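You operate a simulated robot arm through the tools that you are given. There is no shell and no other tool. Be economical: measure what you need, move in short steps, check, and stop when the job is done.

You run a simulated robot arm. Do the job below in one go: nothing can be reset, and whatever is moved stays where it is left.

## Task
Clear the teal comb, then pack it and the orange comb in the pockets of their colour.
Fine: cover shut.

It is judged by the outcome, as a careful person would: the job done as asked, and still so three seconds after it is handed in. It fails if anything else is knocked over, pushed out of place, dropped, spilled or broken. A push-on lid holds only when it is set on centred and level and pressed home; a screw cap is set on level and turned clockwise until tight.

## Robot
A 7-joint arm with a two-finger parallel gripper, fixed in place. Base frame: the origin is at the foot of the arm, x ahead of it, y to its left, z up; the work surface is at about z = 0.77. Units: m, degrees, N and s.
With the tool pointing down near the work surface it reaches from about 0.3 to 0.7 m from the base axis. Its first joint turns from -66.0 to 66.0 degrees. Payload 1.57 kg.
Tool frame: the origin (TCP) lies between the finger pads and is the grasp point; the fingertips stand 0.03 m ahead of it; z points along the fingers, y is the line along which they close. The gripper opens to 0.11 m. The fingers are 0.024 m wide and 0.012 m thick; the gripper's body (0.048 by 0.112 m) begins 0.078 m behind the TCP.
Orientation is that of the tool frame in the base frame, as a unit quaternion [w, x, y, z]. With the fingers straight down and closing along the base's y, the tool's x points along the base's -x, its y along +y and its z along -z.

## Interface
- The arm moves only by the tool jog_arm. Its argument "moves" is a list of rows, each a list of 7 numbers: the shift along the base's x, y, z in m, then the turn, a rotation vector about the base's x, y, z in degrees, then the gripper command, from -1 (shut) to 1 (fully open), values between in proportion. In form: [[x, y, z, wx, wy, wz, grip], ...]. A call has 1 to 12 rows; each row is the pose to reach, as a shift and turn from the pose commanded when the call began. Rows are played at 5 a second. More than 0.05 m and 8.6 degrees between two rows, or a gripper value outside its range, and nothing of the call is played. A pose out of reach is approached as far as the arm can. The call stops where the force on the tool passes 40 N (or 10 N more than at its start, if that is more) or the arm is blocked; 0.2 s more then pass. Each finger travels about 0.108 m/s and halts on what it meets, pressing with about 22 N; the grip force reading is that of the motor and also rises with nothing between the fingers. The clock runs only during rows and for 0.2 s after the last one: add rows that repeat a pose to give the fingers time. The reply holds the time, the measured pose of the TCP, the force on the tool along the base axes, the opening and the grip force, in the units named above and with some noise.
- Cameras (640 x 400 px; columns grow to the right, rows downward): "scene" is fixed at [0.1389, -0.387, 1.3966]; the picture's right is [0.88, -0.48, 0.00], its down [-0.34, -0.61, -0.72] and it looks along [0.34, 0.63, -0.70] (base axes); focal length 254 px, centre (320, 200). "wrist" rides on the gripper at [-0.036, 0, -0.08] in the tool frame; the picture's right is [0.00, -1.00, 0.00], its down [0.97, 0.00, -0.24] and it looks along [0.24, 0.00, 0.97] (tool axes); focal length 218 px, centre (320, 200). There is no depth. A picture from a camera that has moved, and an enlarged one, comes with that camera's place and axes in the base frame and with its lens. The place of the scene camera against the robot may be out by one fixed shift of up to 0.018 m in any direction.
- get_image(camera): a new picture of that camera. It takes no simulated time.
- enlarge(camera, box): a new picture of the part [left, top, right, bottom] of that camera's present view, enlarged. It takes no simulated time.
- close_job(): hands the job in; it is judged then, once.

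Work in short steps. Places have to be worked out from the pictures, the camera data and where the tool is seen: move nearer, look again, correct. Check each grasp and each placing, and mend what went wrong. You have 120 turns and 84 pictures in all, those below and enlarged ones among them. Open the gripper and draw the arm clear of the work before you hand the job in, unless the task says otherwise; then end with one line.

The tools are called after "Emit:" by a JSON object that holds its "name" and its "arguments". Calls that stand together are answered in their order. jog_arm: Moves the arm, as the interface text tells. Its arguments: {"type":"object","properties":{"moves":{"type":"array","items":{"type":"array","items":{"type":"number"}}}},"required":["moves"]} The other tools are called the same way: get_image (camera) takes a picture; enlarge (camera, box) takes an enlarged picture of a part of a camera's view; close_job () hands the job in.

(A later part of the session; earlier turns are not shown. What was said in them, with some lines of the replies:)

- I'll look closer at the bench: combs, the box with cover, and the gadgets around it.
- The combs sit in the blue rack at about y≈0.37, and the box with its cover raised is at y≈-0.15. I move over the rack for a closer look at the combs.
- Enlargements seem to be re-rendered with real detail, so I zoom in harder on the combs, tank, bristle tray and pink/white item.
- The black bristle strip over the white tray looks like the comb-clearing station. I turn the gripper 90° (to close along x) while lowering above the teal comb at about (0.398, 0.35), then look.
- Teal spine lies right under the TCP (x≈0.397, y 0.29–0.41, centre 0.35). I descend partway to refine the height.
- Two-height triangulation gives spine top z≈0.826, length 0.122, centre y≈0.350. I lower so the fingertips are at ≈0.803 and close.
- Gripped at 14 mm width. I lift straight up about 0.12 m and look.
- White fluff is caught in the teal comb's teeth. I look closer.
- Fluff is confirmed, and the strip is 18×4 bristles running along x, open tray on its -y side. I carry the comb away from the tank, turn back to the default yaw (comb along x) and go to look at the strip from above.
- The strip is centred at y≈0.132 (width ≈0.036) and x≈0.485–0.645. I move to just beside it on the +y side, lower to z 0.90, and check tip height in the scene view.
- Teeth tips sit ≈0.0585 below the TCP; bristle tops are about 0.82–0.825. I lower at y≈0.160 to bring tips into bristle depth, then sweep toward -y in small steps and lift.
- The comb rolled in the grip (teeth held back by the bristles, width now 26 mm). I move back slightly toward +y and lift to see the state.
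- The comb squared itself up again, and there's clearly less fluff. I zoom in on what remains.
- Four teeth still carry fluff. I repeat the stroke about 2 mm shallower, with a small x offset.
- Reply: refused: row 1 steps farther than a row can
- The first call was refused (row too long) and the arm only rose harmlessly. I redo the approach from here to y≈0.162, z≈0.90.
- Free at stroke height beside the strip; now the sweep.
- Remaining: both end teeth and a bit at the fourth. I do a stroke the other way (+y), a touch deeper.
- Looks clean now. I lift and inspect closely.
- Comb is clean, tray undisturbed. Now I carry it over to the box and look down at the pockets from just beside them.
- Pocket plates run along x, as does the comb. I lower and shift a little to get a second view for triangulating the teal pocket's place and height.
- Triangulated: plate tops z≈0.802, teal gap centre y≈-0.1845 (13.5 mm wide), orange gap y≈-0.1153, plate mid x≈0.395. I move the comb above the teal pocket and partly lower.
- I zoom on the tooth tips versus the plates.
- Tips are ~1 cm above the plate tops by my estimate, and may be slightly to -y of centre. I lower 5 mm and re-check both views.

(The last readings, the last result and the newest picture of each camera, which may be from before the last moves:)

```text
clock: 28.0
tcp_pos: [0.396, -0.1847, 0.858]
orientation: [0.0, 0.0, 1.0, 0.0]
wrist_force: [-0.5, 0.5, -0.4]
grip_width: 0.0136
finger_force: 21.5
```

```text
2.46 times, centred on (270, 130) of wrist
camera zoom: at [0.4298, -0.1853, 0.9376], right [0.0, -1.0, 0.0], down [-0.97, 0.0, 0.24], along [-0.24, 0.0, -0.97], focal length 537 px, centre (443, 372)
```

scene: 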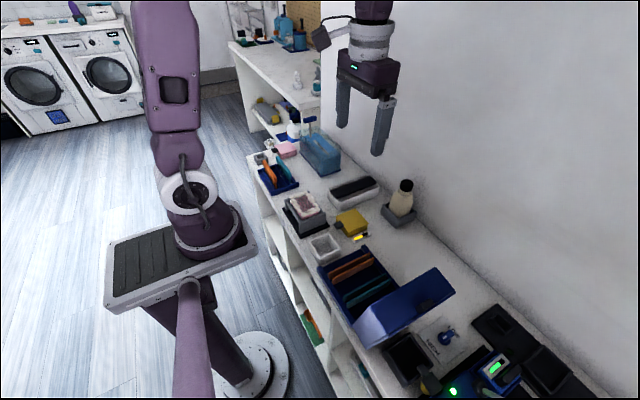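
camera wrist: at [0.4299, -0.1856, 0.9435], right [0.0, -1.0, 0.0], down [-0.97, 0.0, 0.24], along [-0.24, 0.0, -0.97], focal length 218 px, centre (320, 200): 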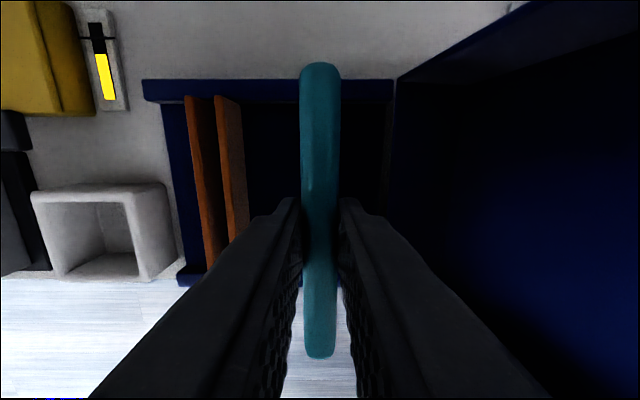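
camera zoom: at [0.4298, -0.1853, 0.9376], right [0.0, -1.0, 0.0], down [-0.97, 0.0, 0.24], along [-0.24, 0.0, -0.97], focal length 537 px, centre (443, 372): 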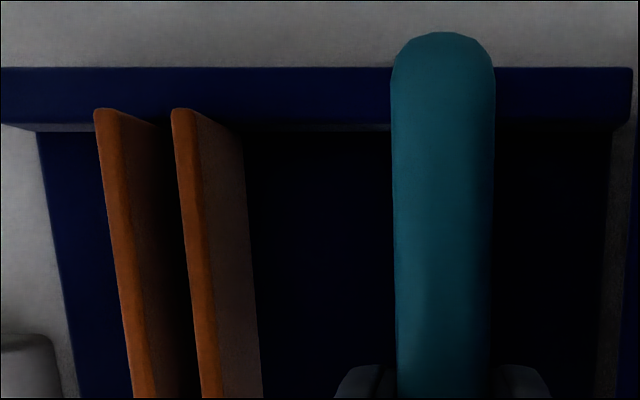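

Both views agree within ~2 mm that the teeth sit in the gap; I nudge +1 mm in y and lower 1 cm so the teeth enter, then check.

Emit:
{"name": "jog_arm", "arguments": {"moves": [[-0.001, 0.001, 0, 0, 0, 0, -1], [-0.001, 0.001, -0.004, 0, 0, 0, -1], [-0.001, 0.001, -0.008, 0, 0, 0, -1], [-0.001, 0.001, -0.011, 0, 0, 0, -1]]}}

Emit:
{"name": "enlarge", "arguments": {"camera": "scene", "box": [340, 275, 388, 310]}}

```text
clock: 29.0
tcp_pos: [0.3933, -0.1832, 0.8462]
orientation: [0.0, 0.0, 1.0, 0.0]
wrist_force: [0.4, 0.1, -1.1]
grip_width: 0.0144
finger_force: 21.8
```

```text
11.43 times, centred on (364, 292) of scene
camera zoom: at [0.1389, -0.387, 1.3966], right [0.88, -0.48, 0.0], down [-0.34, -0.61, -0.72], along [0.34, 0.63, -0.7], focal length 2900 px, centre (-183, -857)
```

zoom: 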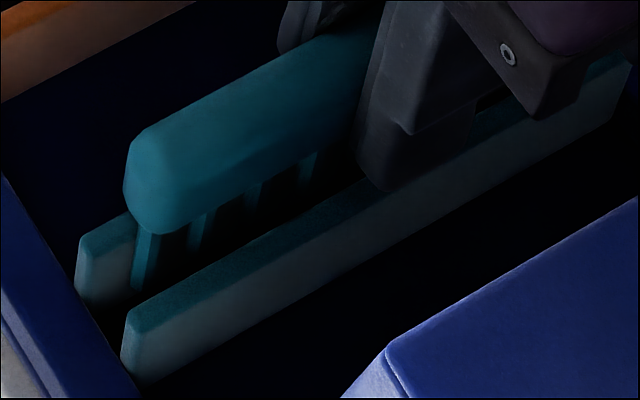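

Teeth are inside the gap with no force. I continue down carefully.

Emit:
{"name": "jog_arm", "arguments": {"moves": [[0, 0, -0.004, 0, 0, 0, -1], [0, 0, -0.008, 0, 0, 0, -1], [0, 0, -0.011, 0, 0, 0, -1], [0, 0, -0.014, 0, 0, 0, -1]]}}

Emit:
{"name": "enlarge", "arguments": {"camera": "scene", "box": [340, 275, 388, 310]}}

```text
clock: 30.0
tcp_pos: [0.3937, -0.1845, 0.8332]
orientation: [0.0, 0.0, 1.0, 0.0]
wrist_force: [-0.5, -0.1, -1.2]
grip_width: 0.014
finger_force: 21.9
```

```text
11.43 times, centred on (364, 292) of scene
camera zoom: at [0.1389, -0.387, 1.3966], right [0.88, -0.48, 0.0], down [-0.34, -0.61, -0.72], along [0.34, 0.63, -0.7], focal length 2900 px, centre (-183, -857)
```

zoom: 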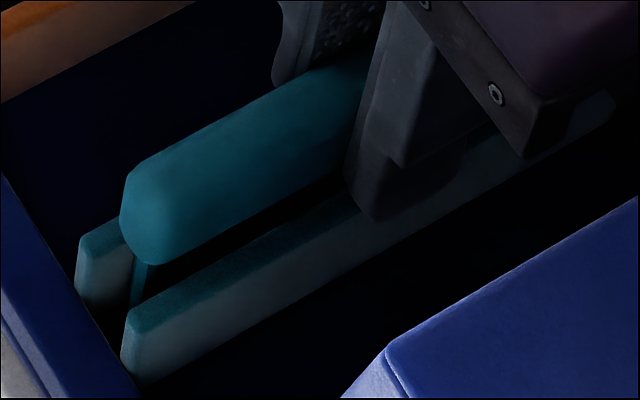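

Spine is still some mm above the plates; I go down in 2 mm steps.

Emit:
{"name": "jog_arm", "arguments": {"moves": [[0, 0, -0.002, 0, 0, 0, -1], [0, 0, -0.004, 0, 0, 0, -1], [0, 0, -0.006, 0, 0, 0, -1], [0, 0, -0.006, 0, 0, 0, -1]]}}

Emit:
{"name": "enlarge", "arguments": {"camera": "scene", "box": [340, 270, 396, 310]}}

```text
clock: 30.4
tcp_pos: [0.3942, -0.1842, 0.8323]
orientation: [0.001, 0.0, 1.0, -0.001]
wrist_force: [-2.0, 3.1, 11.3]
grip_width: 0.0139
finger_force: 21.3
stopped in row 2: the force on the tool passed its limit (the readings are from after the stop); the commanded pose is now the measured one
```

```text
10.00 times, centred on (368, 290) of scene
camera zoom: at [0.1387, -0.3868, 1.3967], right [0.88, -0.48, 0.0], down [-0.34, -0.61, -0.72], along [0.34, 0.63, -0.7], focal length 2537 px, centre (-160, -700)
```

zoom: 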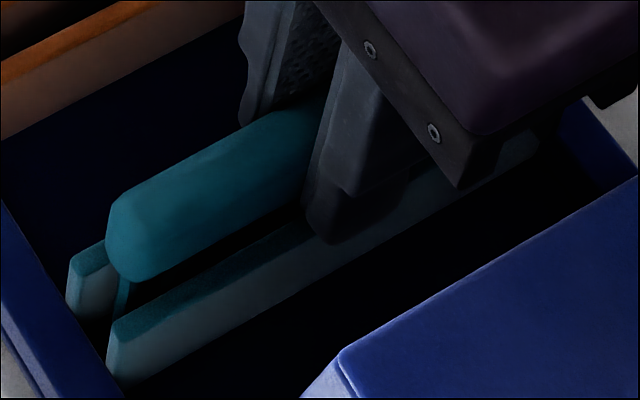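

Fingertips have met the plate tops (z≈0.802). I lift a hair, release the comb for its few-mm settle in the pocket, and rise.

Emit:
{"name": "jog_arm", "arguments": {"moves": [[0, 0, 0.0015, 0, 0, 0, -1], [0, 0, 0.0015, 0, 0, 0, -0.6], [0, 0, 0.0015, 0, 0, 0, -0.3], [0, 0, 0.0015, 0, 0, 0, -0.3], [0, 0, 0.03, 0, 0, 0, -0.3], [0, 0, 0.07, 0, 0, 0, -0.3], [0.0, 0.03, 0.11, 0, 0, 0, -0.3]]}}

Emit:
{"name": "enlarge", "arguments": {"camera": "scene", "box": [310, 235, 430, 325]}}

Emit:
{"name": "get_image", "arguments": {"camera": "wrist"}}

```text
clock: 32.0
tcp_pos: [0.3941, -0.1538, 0.9435]
orientation: [0.001, 0.001, 1.0, 0.0]
wrist_force: [-0.1, 0.2, -1.4]
grip_width: 0.0386
finger_force: 0.0
```

```text
4.44 times, centred on (370, 280) of scene
camera zoom: at [0.1388, -0.387, 1.3966], right [0.88, -0.48, 0.0], down [-0.34, -0.61, -0.72], along [0.34, 0.63, -0.7], focal length 1128 px, centre (98, -156)
```

zoom: 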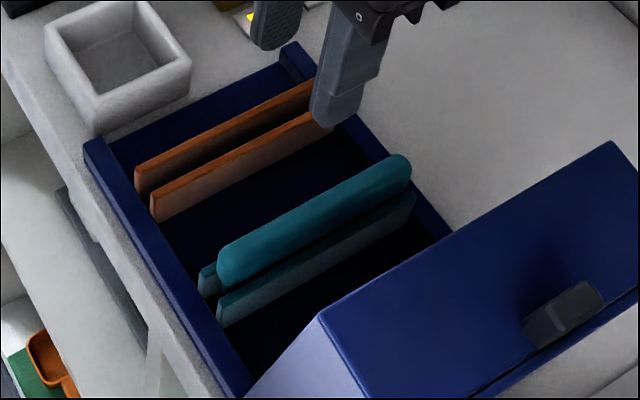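

```text
36 pictures are left
camera wrist: at [0.4279, -0.1546, 1.0232], right [0.0, -1.0, 0.0], down [-0.97, 0.0, 0.24], along [-0.24, 0.0, -0.97], focal length 218 px, centre (320, 200)
```

wrist: 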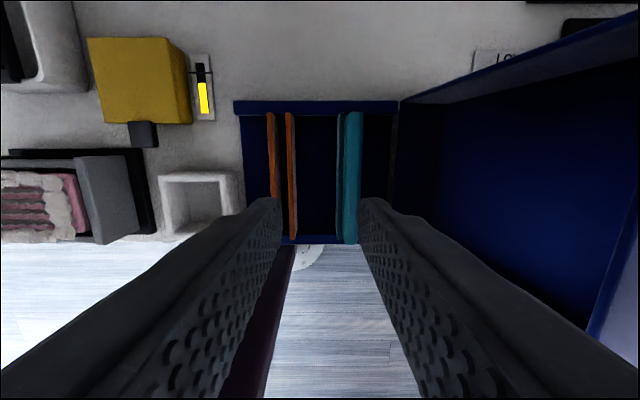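

The teal comb stands in its pocket. I check its seating closely.

Emit:
{"name": "enlarge", "arguments": {"camera": "scene", "box": [344, 262, 408, 310]}}

Emit:
{"name": "enlarge", "arguments": {"camera": "wrist", "box": [225, 90, 415, 210]}}

```text
8.33 times, centred on (376, 286) of scene
camera zoom: at [0.1388, -0.387, 1.3966], right [0.88, -0.48, 0.0], down [-0.34, -0.61, -0.72], along [0.34, 0.63, -0.7], focal length 2114 px, centre (-147, -517)
```

zoom: 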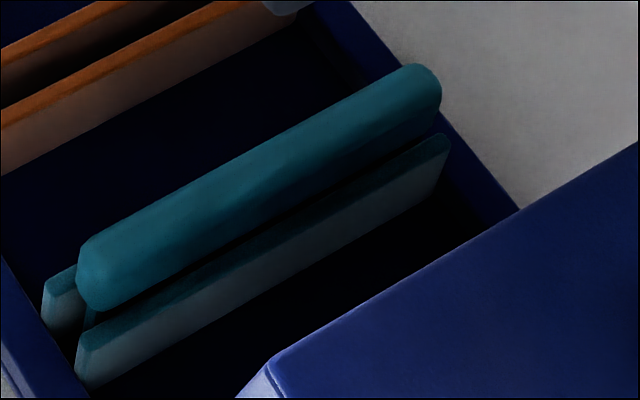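

```text
3.33 times, centred on (320, 150) of wrist
camera zoom: at [0.4279, -0.1546, 1.0232], right [0.0, -1.0, 0.0], down [-0.97, 0.0, 0.24], along [-0.24, 0.0, -0.97], focal length 728 px, centre (320, 367)
```

zoom: 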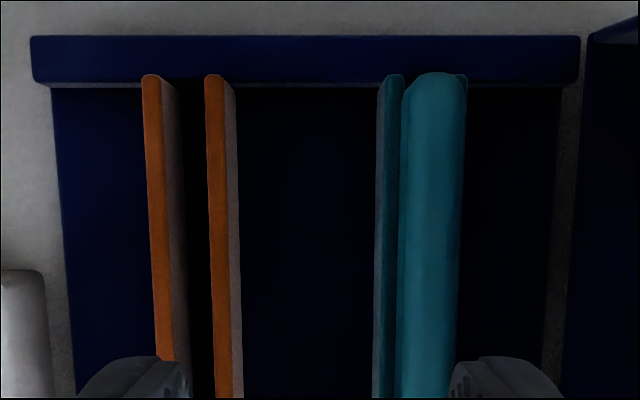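

Teal comb is upright and centred (spine y≈-0.183), and this view confirms the orange gap at y≈-0.1157. Now I go to the orange comb, turning the gripper on the way.

Emit:
{"name": "jog_arm", "arguments": {"moves": [[-0.002, 0.03, 0.03, 0, 0, 7.5, -0.3], [-0.006, 0.073, 0.04, 0, 0, 15, -0.3], [-0.01, 0.116, 0.045, 0, 0, 22.5, -0.3], [-0.014, 0.159, 0.045, 0, 0, 30, -0.3], [-0.018, 0.202, 0.045, 0, 0, 37.5, -0.3], [-0.022, 0.245, 0.045, 0, 0, 45, -0.3], [-0.026, 0.288, 0.045, 0, 0, 52.5, -0.3], [-0.03, 0.331, 0.045, 0, 0, 60, -0.3], [-0.035, 0.374, 0.04, 0, 0, 67.5, -0.3], [-0.04, 0.417, 0.03, 0, 0, 75, -0.3], [-0.046, 0.46, 0.015, 0, 0, 82.5, -0.2], [-0.051, 0.503, 0, 0, 0, 90, -0.1]]}}

Emit:
{"name": "get_image", "arguments": {"camera": "wrist"}}

```text
clock: 34.6
tcp_pos: [0.3432, 0.3498, 0.9437]
orientation: [-0.002, 0.708, -0.706, 0.0]
wrist_force: [0.6, -0.1, 0.6]
grip_width: 0.0494
finger_force: 0.0
```

```text
33 pictures are left
camera wrist: at [0.3416, 0.3847, 1.0228], right [1.0, 0.0, 0.0], down [0.0, -0.97, 0.24], along [0.0, -0.24, -0.97], focal length 218 px, centre (320, 200)
```

wrist: 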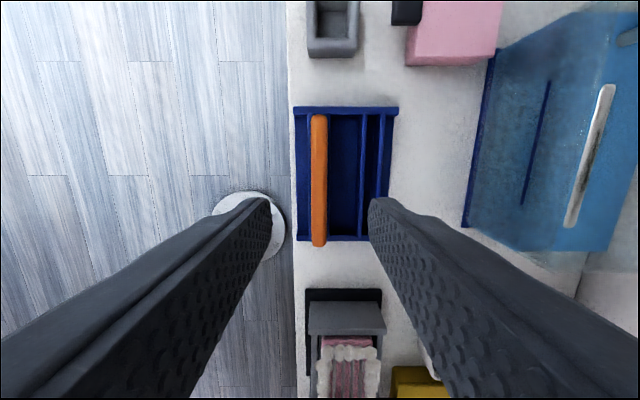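

Orange spine is under the TCP, at x≈0.341, y centre ≈0.350. I descend to the same grasp height and close.

Emit:
{"name": "jog_arm", "arguments": {"moves": [[-0.0015, 0, -0.04, 0, 0, 0, -0.1], [-0.0015, 0, -0.08, 0, 0, 0, -0.1], [-0.0015, 0, -0.1, 0, 0, 0, -0.1], [-0.0015, 0, -0.111, 0, 0, 0, -0.1], [-0.0015, 0, -0.111, 0, 0, 0, -1], [-0.0015, 0, -0.111, 0, 0, 0, -1], [-0.0015, 0, -0.111, 0, 0, 0, -1]]}}

```text
clock: 36.2
tcp_pos: [0.3428, 0.3486, 0.8312]
orientation: [0.001, -0.707, 0.707, 0.0]
wrist_force: [0.3, -0.8, 1.2]
grip_width: 0.0138
finger_force: 22.0
```

Gripped (13.8 mm). I lift and check for fluff on this one too.

Emit:
{"name": "jog_arm", "arguments": {"moves": [[0, 0, 0.03, 0, 0, 0, -1], [0, 0, 0.07, 0, 0, 0, -1], [0, 0, 0.115, 0, 0, 0, -1], [0, -0.02, 0.145, 0, 0, -8, -1], [0.004, -0.06, 0.155, 0, 0, -16, -1], [0.008, -0.1, 0.16, 0, 0, -24, -1], [0.012, -0.14, 0.16, 0, 0, -32, -1], [0.016, -0.18, 0.16, 0, 0, -40, -1], [0.02, -0.22, 0.16, 0, 0, -48, -1], [0.024, -0.26, 0.16, 0, 0, -56, -1], [0.028, -0.3, 0.16, 0, 0, -64, -1], [0.032, -0.34, 0.16, 0, 0, -72, -1]]}}

Emit:
{"name": "enlarge", "arguments": {"camera": "scene", "box": [280, 160, 400, 250]}}

```text
clock: 38.8
tcp_pos: [0.3728, 0.0096, 0.9915]
orientation: [0.001, -0.156, 0.988, 0.0]
wrist_force: [0.5, 0.1, -1.0]
grip_width: 0.0142
finger_force: 21.9
```

```text
4.44 times, centred on (340, 205) of scene
camera zoom: at [0.1389, -0.387, 1.3966], right [0.88, -0.48, 0.0], down [-0.34, -0.61, -0.72], along [0.34, 0.63, -0.7], focal length 1128 px, centre (231, 178)
```

zoom: 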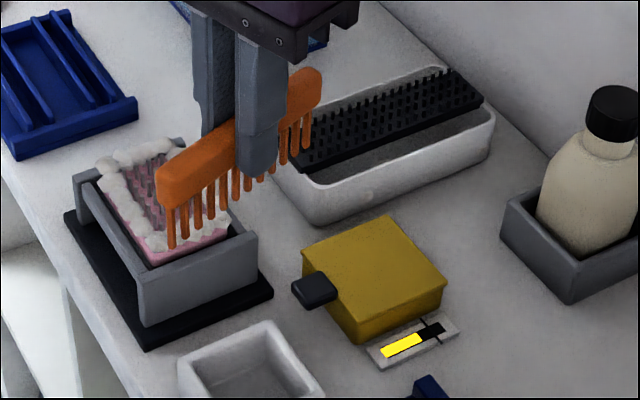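

Orange comb is clean. I finish the turn and move above the orange gap (y≈-0.1157), then down to z≈0.875.

Emit:
{"name": "jog_arm", "arguments": {"moves": [[0.007, -0.04, 0, 0, 0, -8, -1], [0.014, -0.08, 0, 0, 0, -16, -1], [0.021, -0.1255, 0, 0, 0, -18, -1], [0.021, -0.1255, -0.04, 0, 0, -18, -1], [0.021, -0.1255, -0.08, 0, 0, -18, -1], [0.021, -0.1255, -0.117, 0, 0, -18, -1], [0.021, -0.1255, -0.117, 0, 0, -18, -1]]}}

Emit:
{"name": "enlarge", "arguments": {"camera": "scene", "box": [320, 245, 376, 290]}}

Emit:
{"name": "get_image", "arguments": {"camera": "wrist"}}

```text
clock: 40.4
tcp_pos: [0.395, -0.117, 0.8743]
orientation: [0.001, 0.0, 1.0, -0.001]
wrist_force: [-0.7, 0.1, -0.5]
grip_width: 0.0138
finger_force: 21.7
```

```text
8.89 times, centred on (348, 268) of scene
camera zoom: at [0.1389, -0.387, 1.3966], right [0.88, -0.48, 0.0], down [-0.34, -0.61, -0.72], along [0.34, 0.63, -0.7], focal length 2255 px, centre (71, -400)
```

zoom: 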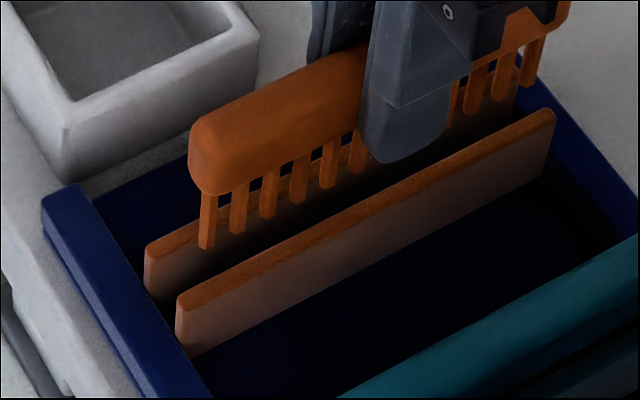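

```text
30 pictures are left
camera wrist: at [0.4296, -0.1172, 0.9536], right [0.0, -1.0, 0.0], down [-0.97, 0.0, 0.24], along [-0.24, 0.0, -0.97], focal length 218 px, centre (320, 200)
```

wrist: 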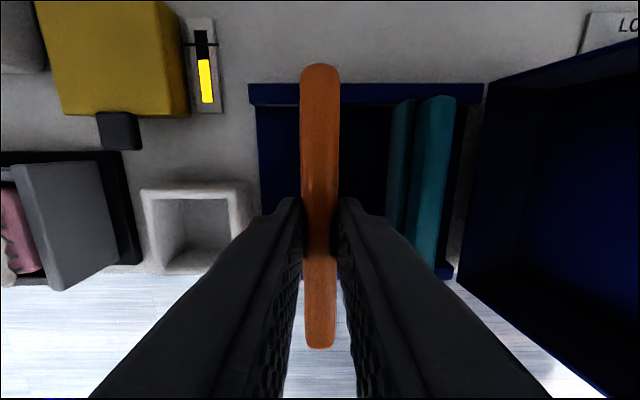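

Alignment looks good; comb centre is ~2 mm too far in +x. I correct that and lower so the tips are just above the plates.

Emit:
{"name": "jog_arm", "arguments": {"moves": [[-0.002, 0, -0.005, 0, 0, 0, -1], [-0.002, 0, -0.011, 0, 0, 0, -1], [-0.002, 0, -0.011, 0, 0, 0, -1]]}}

Emit:
{"name": "enlarge", "arguments": {"camera": "scene", "box": [326, 254, 366, 286]}}

```text
clock: 41.2
tcp_pos: [0.3933, -0.1169, 0.8638]
orientation: [0.0, 0.0, 1.0, -0.001]
wrist_force: [-0.5, -0.8, -1.1]
grip_width: 0.0142
finger_force: 21.9
```

```text
12.50 times, centred on (346, 270) of scene
camera zoom: at [0.1389, -0.387, 1.3966], right [0.88, -0.48, 0.0], down [-0.34, -0.61, -0.72], along [0.34, 0.63, -0.7], focal length 3172 px, centre (-5, -675)
```

zoom: 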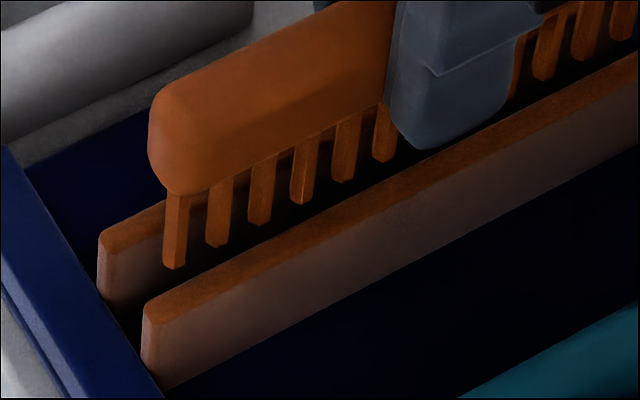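

Teeth tips line up with the gap. I lower into it.

Emit:
{"name": "jog_arm", "arguments": {"moves": [[0, 0.001, -0.004, 0, 0, 0, -1], [0, 0.001, -0.009, 0, 0, 0, -1], [0, 0.001, -0.014, 0, 0, 0, -1], [0, 0.001, -0.019, 0, 0, 0, -1], [0, 0.001, -0.024, 0, 0, 0, -1], [0, 0.001, -0.028, 0, 0, 0, -1]]}}

Emit:
{"name": "enlarge", "arguments": {"camera": "scene", "box": [326, 250, 382, 290]}}

```text
clock: 42.6
tcp_pos: [0.3924, -0.1164, 0.8363]
orientation: [0.001, 0.0, 1.0, -0.001]
wrist_force: [0.5, 0.6, 0.2]
grip_width: 0.0139
finger_force: 21.7
```

```text
10.00 times, centred on (354, 270) of scene
camera zoom: at [0.1389, -0.387, 1.3966], right [0.88, -0.48, 0.0], down [-0.34, -0.61, -0.72], along [0.34, 0.63, -0.7], focal length 2537 px, centre (-20, -500)
```

zoom: 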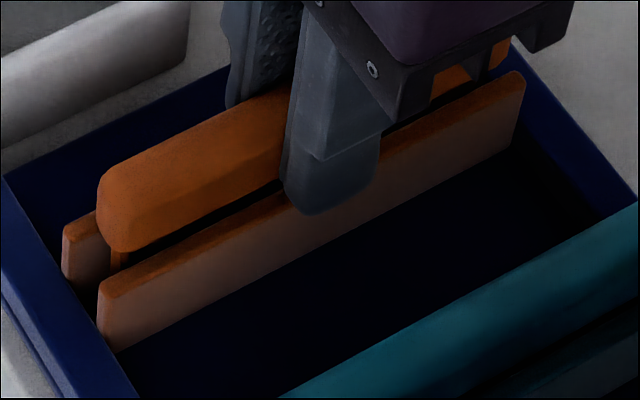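

Teeth are fully in the gap with no force. A little lower, then release and rise.

Emit:
{"name": "jog_arm", "arguments": {"moves": [[0, 0, -0.0025, 0, 0, 0, -1], [0, 0, -0.0025, 0, 0, 0, -0.6], [0, 0, -0.0025, 0, 0, 0, -0.3], [0, 0, -0.0025, 0, 0, 0, -0.3], [0, 0, 0.03, 0, 0, 0, -0.3], [0, 0, 0.07, 0, 0, 0, -0.3], [0, -0.03, 0.1, 0, 0, 0, -0.3], [0, -0.03, 0.14, 0, 0, 0, -0.3]]}}

Emit:
{"name": "enlarge", "arguments": {"camera": "scene", "box": [310, 235, 480, 345]}}

Emit:
{"name": "get_image", "arguments": {"camera": "wrist"}}

```text
clock: 44.4
tcp_pos: [0.3921, -0.1453, 0.9776]
orientation: [0.001, 0.0, 1.0, -0.001]
wrist_force: [0.0, 0.5, 0.2]
grip_width: 0.0388
finger_force: 0.0
```

```text
3.64 times, centred on (395, 290) of scene
camera zoom: at [0.1388, -0.387, 1.3966], right [0.88, -0.48, 0.0], down [-0.34, -0.61, -0.72], along [0.34, 0.63, -0.7], focal length 923 px, centre (47, -127)
```

zoom: 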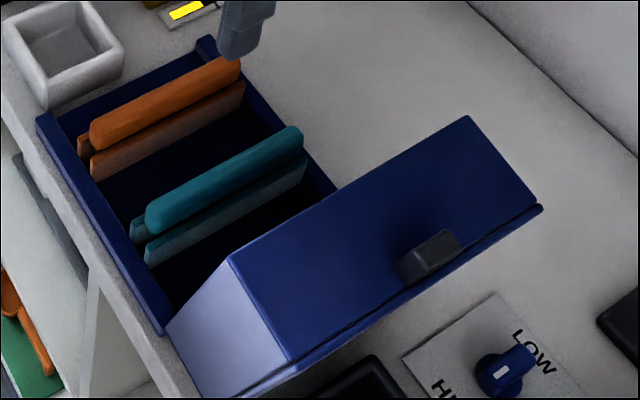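

```text
26 pictures are left
camera wrist: at [0.4267, -0.145, 1.0563], right [0.0, -1.0, 0.0], down [-0.97, 0.0, 0.24], along [-0.24, 0.0, -0.97], focal length 218 px, centre (320, 200)
```

wrist: 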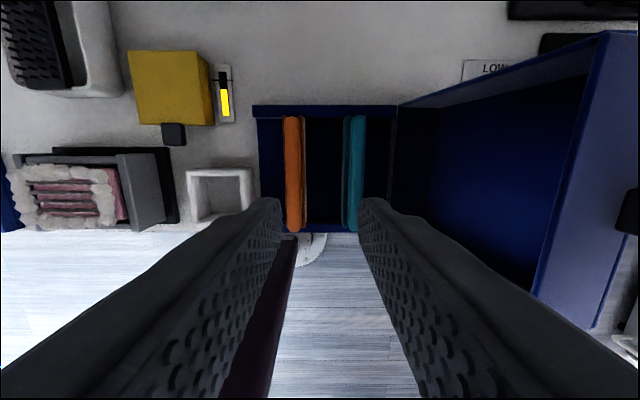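

Both combs are seated. The cover is a hinged hollow lid (hinge y≈-0.24) standing at ≈100°, top ≈z 0.95; I'll swing it over by pushing from behind with closed fingers. First I go up, over and behind it.

Emit:
{"name": "jog_arm", "arguments": {"moves": [[-0.01, -0.02, 0.04, 0, 0, 0, -1], [-0.02, -0.06, 0.06, 0, 0, 0, -1], [-0.027, -0.1, 0.065, 0, 0, 0, -1], [-0.027, -0.145, 0.065, 0, 0, 0, -1], [-0.027, -0.19, 0.065, 0, 0, 0, -1], [-0.027, -0.225, 0.065, 0, 0, 0, -1], [-0.027, -0.225, 0.065, 0, 0, 0, -1]]}}

Emit:
{"name": "get_image", "arguments": {"camera": "wrist"}}

Emit:
{"name": "enlarge", "arguments": {"camera": "scene", "box": [320, 200, 560, 390]}}

```text
clock: 46.0
tcp_pos: [0.3664, -0.3709, 1.0409]
orientation: [0.0, 0.0, 1.0, -0.001]
wrist_force: [-1.0, 0.0, -0.1]
grip_width: 0.0
finger_force: 20.6
```

```text
25 pictures are left
camera wrist: at [0.4005, -0.3718, 1.1205], right [0.0, -1.0, 0.0], down [-0.97, 0.0, 0.24], along [-0.24, 0.0, -0.97], focal length 218 px, centre (320, 200)
```

wrist: 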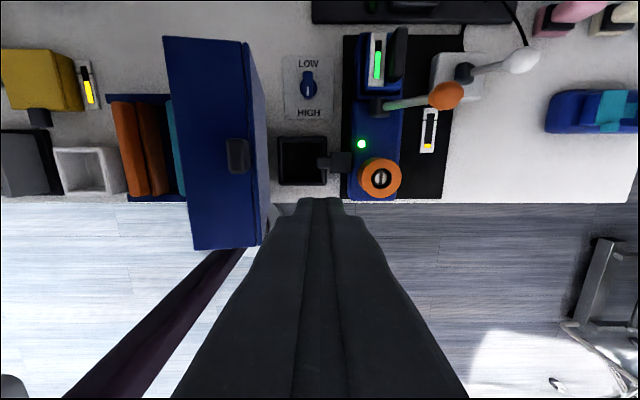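

```text
2.11 times, centred on (440, 295) of scene
camera zoom: at [0.1388, -0.387, 1.3966], right [0.88, -0.48, 0.0], down [-0.34, -0.61, -0.72], along [0.34, 0.63, -0.7], focal length 534 px, centre (67, 0)
```

zoom: 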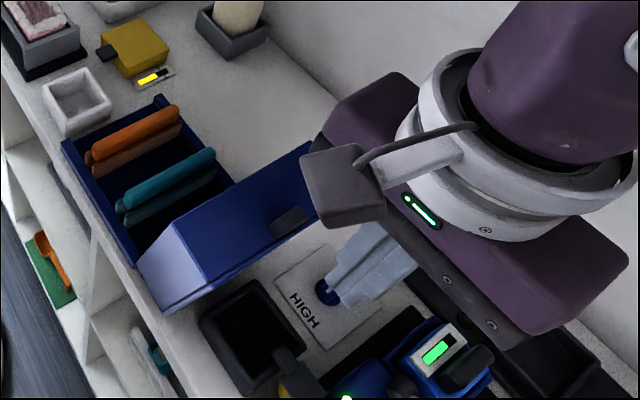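

The lid geometry agrees with my model (rear top corner y≈-0.316, z≈0.937; handle at x≈0.393). I lower behind it and approach close to the panel.

Emit:
{"name": "jog_arm", "arguments": {"moves": [[0, 0, -0.04, 0, 0, 0, -1], [0, 0, -0.08, 0, 0, 0, -1], [0, 0, -0.108, 0, 0, 0, -1], [0, 0.02, -0.108, 0, 0, 0, -1], [0, 0.034, -0.108, 0, 0, 0, -1], [0, 0.034, -0.108, 0, 0, 0, -1]]}}

Emit:
{"name": "get_image", "arguments": {"camera": "wrist"}}

```text
clock: 47.4
tcp_pos: [0.3666, -0.3363, 0.9329]
orientation: [0.0, 0.0, 1.0, -0.001]
wrist_force: [-0.2, -0.7, 0.2]
grip_width: 0.0
finger_force: 21.3
```

```text
23 pictures are left
camera wrist: at [0.4008, -0.3371, 1.0118], right [0.0, -1.0, 0.0], down [-0.97, 0.0, 0.24], along [-0.24, 0.0, -0.97], focal length 218 px, centre (320, 200)
```

wrist: 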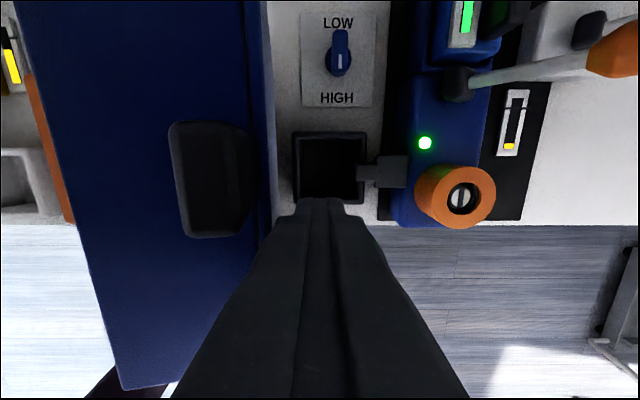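

Clear and just behind the panel. I push slowly in +y to about 75–80° and check force and the lid.

Emit:
{"name": "jog_arm", "arguments": {"moves": [[0, 0.006, 0, 0, 0, 0, -1], [0, 0.012, 0.001, 0, 0, 0, -1], [0, 0.018, 0.002, 0, 0, 0, -1], [0, 0.024, 0.004, 0, 0, 0, -1], [0, 0.03, 0.006, 0, 0, 0, -1], [0, 0.036, 0.008, 0, 0, 0, -1], [0, 0.042, 0.01, 0, 0, 0, -1], [0, 0.048, 0.012, 0, 0, 0, -1], [0, 0.054, 0.013, 0, 0, 0, -1], [0, 0.06, 0.014, 0, 0, 0, -1]]}}

Emit:
{"name": "enlarge", "arguments": {"camera": "scene", "box": [310, 200, 520, 360]}}

```text
clock: 49.6
tcp_pos: [0.3657, -0.2767, 0.9465]
orientation: [0.0, 0.001, 1.0, -0.001]
wrist_force: [0.1, -1.2, 1.5]
grip_width: 0.0001
finger_force: 21.1
```

```text
2.50 times, centred on (415, 280) of scene
camera zoom: at [0.1388, -0.387, 1.3966], right [0.88, -0.48, 0.0], down [-0.34, -0.61, -0.72], along [0.34, 0.63, -0.7], focal length 634 px, centre (82, 0)
```

zoom: 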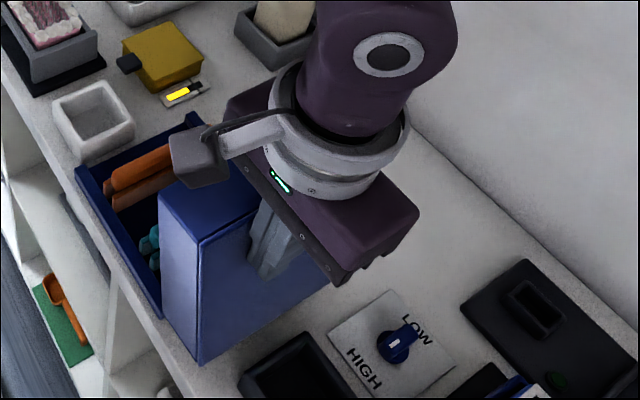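

The lid follows easily (≈1 N), at about 80°. I continue slowly following the arc toward ~55°.

Emit:
{"name": "jog_arm", "arguments": {"moves": [[0, 0.005, 0.001, 0, 0, 0, -1], [0, 0.01, 0.002, 0, 0, 0, -1], [0, 0.015, 0.003, 0, 0, 0, -1], [0, 0.02, 0.003, 0, 0, 0, -1], [0, 0.025, 0.003, 0, 0, 0, -1], [0, 0.03, 0.003, 0, 0, 0, -1], [0, 0.035, 0.003, 0, 0, 0, -1], [0, 0.04, 0.003, 0, 0, 0, -1], [0, 0.045, 0.002, 0, 0, 0, -1], [0, 0.05, 0.001, 0, 0, 0, -1]]}}

Emit:
{"name": "enlarge", "arguments": {"camera": "scene", "box": [300, 190, 510, 350]}}

```text
clock: 51.8
tcp_pos: [0.3654, -0.2256, 0.9485]
orientation: [0.0, -0.001, 1.0, -0.001]
wrist_force: [-0.8, 0.2, 0.1]
grip_width: 0.0
finger_force: 21.0
```

```text
2.50 times, centred on (405, 270) of scene
camera zoom: at [0.1389, -0.387, 1.3966], right [0.88, -0.48, 0.0], down [-0.34, -0.61, -0.72], along [0.34, 0.63, -0.7], focal length 634 px, centre (108, 25)
```

zoom: 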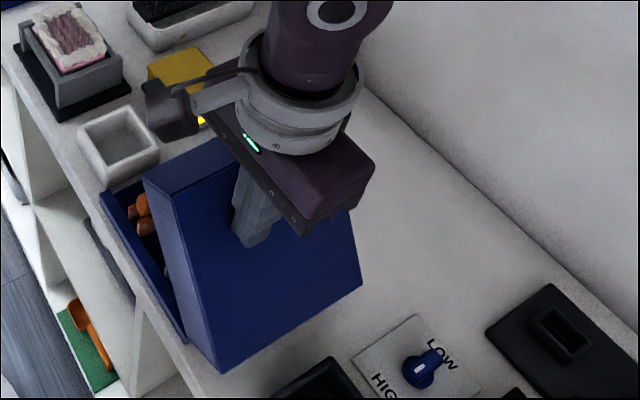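

Lid at ~55° and not slamming, so the hinge has friction or damping. I keep following the arc downward.

Emit:
{"name": "jog_arm", "arguments": {"moves": [[0, 0.006, -0.001, 0, 0, 0, -1], [0, 0.012, -0.003, 0, 0, 0, -1], [0, 0.018, -0.006, 0, 0, 0, -1], [0, 0.024, -0.009, 0, 0, 0, -1], [0, 0.03, -0.013, 0, 0, 0, -1], [0, 0.036, -0.017, 0, 0, 0, -1], [0, 0.042, -0.021, 0, 0, 0, -1], [0, 0.048, -0.026, 0, 0, 0, -1], [0, 0.053, -0.03, 0, 0, 0, -1]]}}

Emit:
{"name": "enlarge", "arguments": {"camera": "scene", "box": [290, 190, 500, 350]}}

```text
clock: 53.8
tcp_pos: [0.3655, -0.1734, 0.9167]
orientation: [0.001, 0.0, 1.0, 0.0]
wrist_force: [-0.3, 0.0, 0.3]
grip_width: 0.0
finger_force: 21.1
```

```text
2.50 times, centred on (395, 270) of scene
camera zoom: at [0.1388, -0.387, 1.3966], right [0.88, -0.48, 0.0], down [-0.34, -0.61, -0.72], along [0.34, 0.63, -0.7], focal length 634 px, centre (132, 25)
```

zoom: 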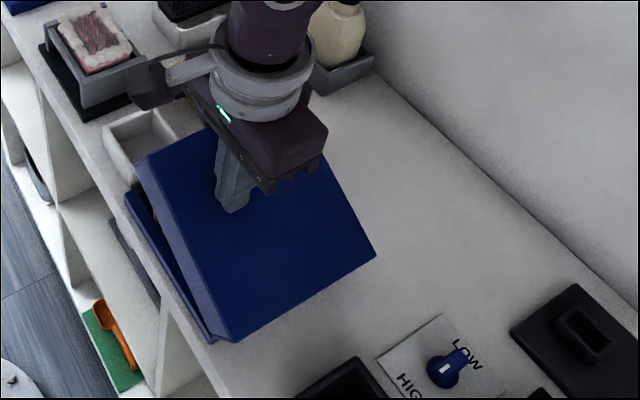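

About 20° left. Before the last bit I check that the front handle clears the white cup.

Emit:
{"name": "get_image", "arguments": {"camera": "wrist"}}

Emit:
{"name": "enlarge", "arguments": {"camera": "scene", "box": [310, 210, 410, 290]}}

```text
19 pictures are left
camera wrist: at [0.4004, -0.1736, 0.9973], right [0.0, -1.0, 0.0], down [-0.97, 0.0, 0.24], along [-0.24, 0.0, -0.97], focal length 218 px, centre (320, 200)
```

wrist: 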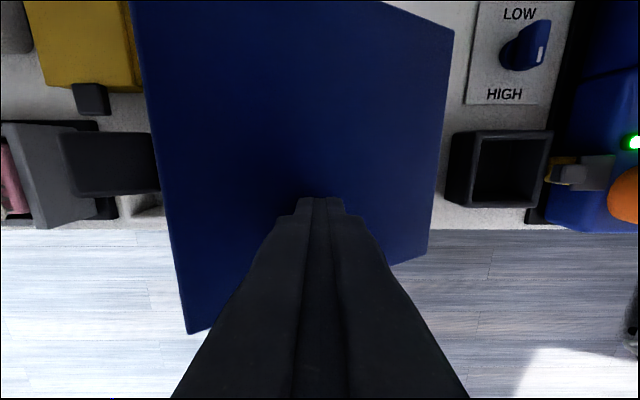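

```text
5.00 times, centred on (360, 250) of scene
camera zoom: at [0.1388, -0.387, 1.3966], right [0.88, -0.48, 0.0], down [-0.34, -0.61, -0.72], along [0.34, 0.63, -0.7], focal length 1269 px, centre (120, -50)
```

zoom: 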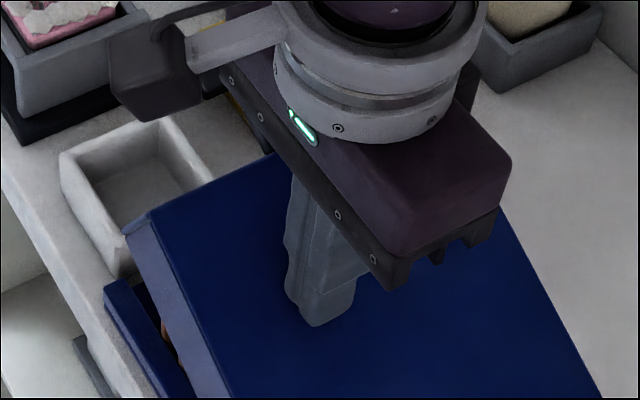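

The handle sits at the lid's top edge (closed ≈z 0.825–0.84), above the cup rim (≈0.81). I lower the remaining arc slowly, watching the force.

Emit:
{"name": "jog_arm", "arguments": {"moves": [[0, 0.005, -0.005, 0, 0, 0, -1], [0, 0.01, -0.01, 0, 0, 0, -1], [0, 0.015, -0.016, 0, 0, 0, -1], [0, 0.019, -0.021, 0, 0, 0, -1], [0, 0.023, -0.026, 0, 0, 0, -1], [0, 0.026, -0.03, 0, 0, 0, -1], [0, 0.029, -0.034, 0, 0, 0, -1]]}}

Emit:
{"name": "enlarge", "arguments": {"camera": "scene", "box": [290, 210, 430, 330]}}

```text
clock: 55.4
tcp_pos: [0.3646, -0.1435, 0.8831]
orientation: [0.002, 0.0, 1.0, -0.001]
wrist_force: [0.7, -1.0, 1.0]
grip_width: 0.0001
finger_force: 21.4
```

```text
3.33 times, centred on (360, 270) of scene
camera zoom: at [0.1389, -0.387, 1.3966], right [0.88, -0.48, 0.0], down [-0.34, -0.61, -0.72], along [0.34, 0.63, -0.7], focal length 846 px, centre (187, -33)
```

zoom: 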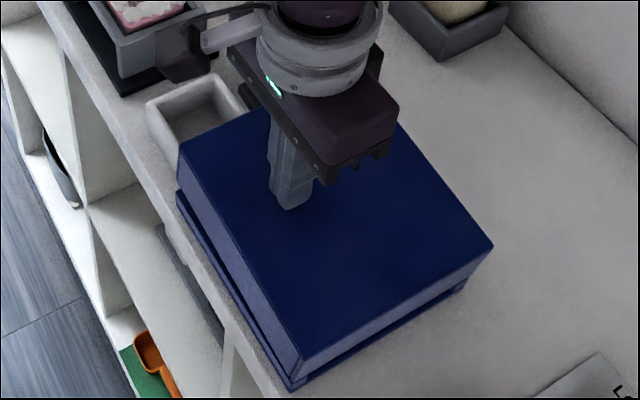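

Nearly shut. I press down in small steps until contact.

Emit:
{"name": "jog_arm", "arguments": {"moves": [[0, 0.002, -0.004, 0, 0, 0, -1], [0, 0.004, -0.008, 0, 0, 0, -1], [0, 0.006, -0.012, 0, 0, 0, -1], [0, 0.007, -0.015, 0, 0, 0, -1], [0, 0.008, -0.018, 0, 0, 0, -1], [0, 0.008, -0.021, 0, 0, 0, -1], [0, 0.008, -0.024, 0, 0, 0, -1]]}}

Emit:
{"name": "enlarge", "arguments": {"camera": "scene", "box": [290, 210, 430, 330]}}

```text
clock: 56.4
tcp_pos: [0.3651, -0.1374, 0.8714]
orientation: [0.002, 0.0, 1.0, -0.002]
wrist_force: [-5.3, -0.1, 28.4]
grip_width: 0.0
finger_force: 21.2
stopped in row 4: the force on the tool passed its limit (the readings are from after the stop); the commanded pose is now the measured one
```

```text
3.33 times, centred on (360, 270) of scene
camera zoom: at [0.1384, -0.3868, 1.3967], right [0.88, -0.48, 0.0], down [-0.34, -0.61, -0.72], along [0.34, 0.63, -0.7], focal length 846 px, centre (187, -33)
```

zoom: 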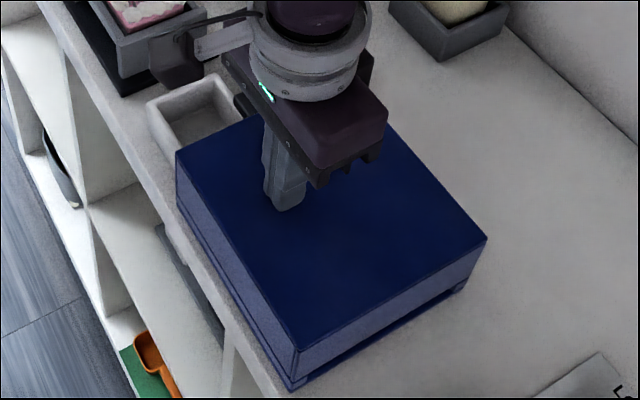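

Hard stop at fingertip z≈0.841, just as predicted for fully closed. I retract up and away, open the gripper and inspect.

Emit:
{"name": "jog_arm", "arguments": {"moves": [[0, 0, 0.03, 0, 0, 0, -1], [0, 0, 0.08, 0, 0, 0, -1], [0.01, 0.03, 0.12, 0, 0, 0, -0.5], [0.03, 0.07, 0.15, 0, 0, 0, 0], [0.04, 0.11, 0.18, 0, 0, 0, 0.5], [0.05, 0.15, 0.2, 0, 0, 0, 1], [0.06, 0.19, 0.22, 0, 0, 0, 1], [0.06, 0.19, 0.22, 0, 0, 0, 1]]}}

Emit:
{"name": "enlarge", "arguments": {"camera": "scene", "box": [290, 210, 430, 330]}}

Emit:
{"name": "get_image", "arguments": {"camera": "scene"}}

Emit:
{"name": "get_image", "arguments": {"camera": "wrist"}}

```text
refused: row 3 steps farther than a row can; nothing moved
```

```text
3.33 times, centred on (360, 270) of scene
camera zoom: at [0.1384, -0.3868, 1.3967], right [0.88, -0.48, 0.0], down [-0.34, -0.61, -0.72], along [0.34, 0.63, -0.7], focal length 846 px, centre (187, -33)
```

zoom: 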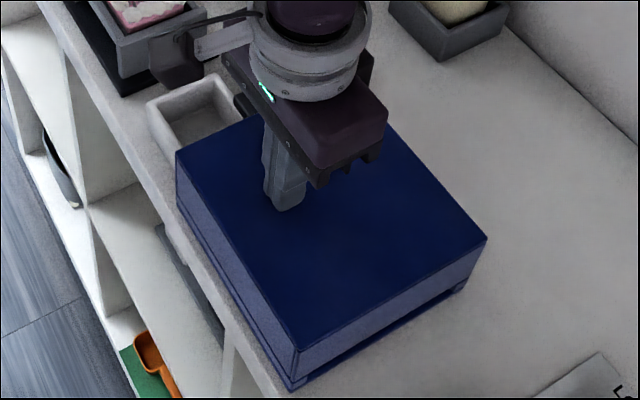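

```text
14 pictures are left
```

scene: 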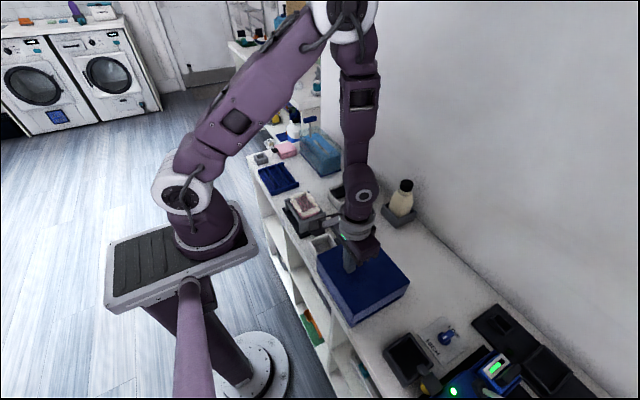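

```text
13 pictures are left
camera wrist: at [0.4, -0.1385, 0.9511], right [0.0, -1.0, 0.0], down [-0.97, 0.0, 0.24], along [-0.24, 0.0, -0.97], focal length 218 px, centre (320, 200)
```

wrist: 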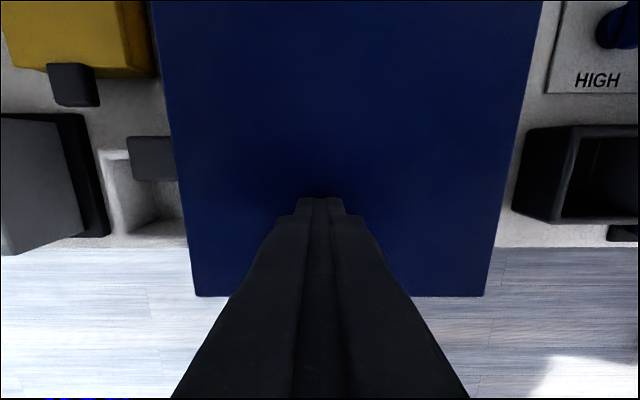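

The retract was refused for one long row; I redo it with shorter steps.

Emit:
{"name": "jog_arm", "arguments": {"moves": [[0, 0, 0.03, 0, 0, 0, -1], [0, 0, 0.07, 0, 0, 0, -1], [0, 0, 0.11, 0, 0, 0, -0.5], [0.01, 0.02, 0.15, 0, 0, 0, 0], [0.02, 0.05, 0.18, 0, 0, 0, 0.5], [0.03, 0.085, 0.21, 0, 0, 0, 1], [0.04, 0.12, 0.24, 0, 0, 0, 1], [0.04, 0.15, 0.26, 0, 0, 0, 1]]}}

Emit:
{"name": "enlarge", "arguments": {"camera": "scene", "box": [290, 210, 430, 330]}}

Emit:
{"name": "get_image", "arguments": {"camera": "wrist"}}

```text
clock: 58.2
tcp_pos: [0.4057, 0.0104, 1.1298]
orientation: [0.002, 0.0, 1.0, -0.001]
wrist_force: [0.2, 0.4, -0.7]
grip_width: 0.1099
finger_force: 0.1
```

```text
3.33 times, centred on (360, 270) of scene
camera zoom: at [0.1388, -0.387, 1.3966], right [0.88, -0.48, 0.0], down [-0.34, -0.61, -0.72], along [0.34, 0.63, -0.7], focal length 846 px, centre (187, -33)
```

zoom: 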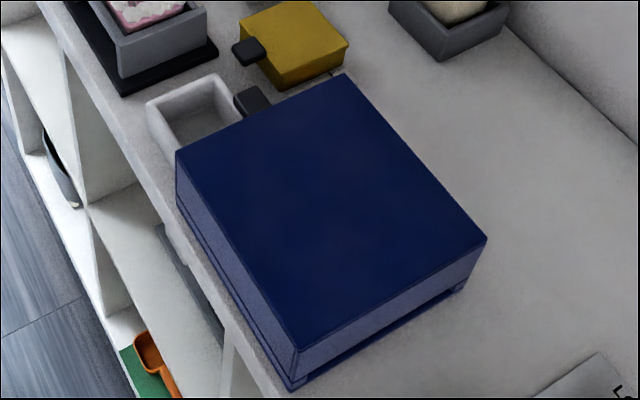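

```text
11 pictures are left
camera wrist: at [0.4403, 0.0113, 1.2098], right [0.0, -1.0, 0.0], down [-0.97, 0.0, 0.24], along [-0.24, 0.0, -0.97], focal length 218 px, centre (320, 200)
```

wrist: 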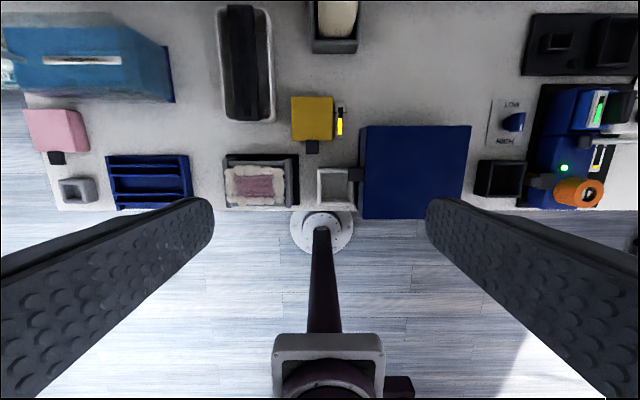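

Cover looks down and everything else is in place. One close look at the seam.

Emit:
{"name": "enlarge", "arguments": {"camera": "scene", "box": [325, 245, 415, 330]}}

```text
4.71 times, centred on (370, 288) of scene
camera zoom: at [0.1388, -0.387, 1.3966], right [0.88, -0.48, 0.0], down [-0.34, -0.61, -0.72], along [0.34, 0.63, -0.7], focal length 1194 px, centre (85, -212)
```

zoom: 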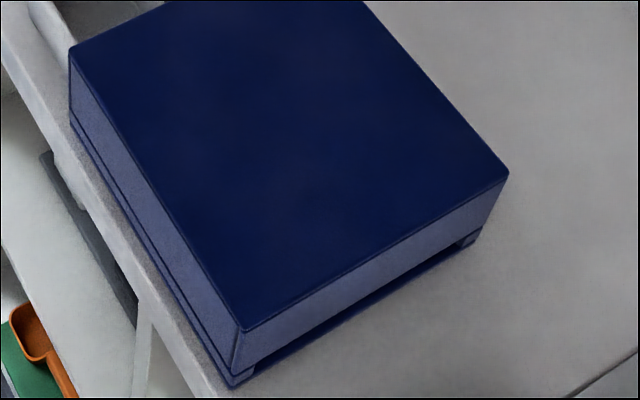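

The lid sits flush and level on the base, both combs are inside, and the arm is clear with the gripper open. I hand the job in.

Emit:
{"name": "close_job", "arguments": {}}

```text
The job is handed in.
```

I cleared the teal comb of fluff on the bristle strip, packed it and the orange comb in the pockets of their colour, and shut the cover.
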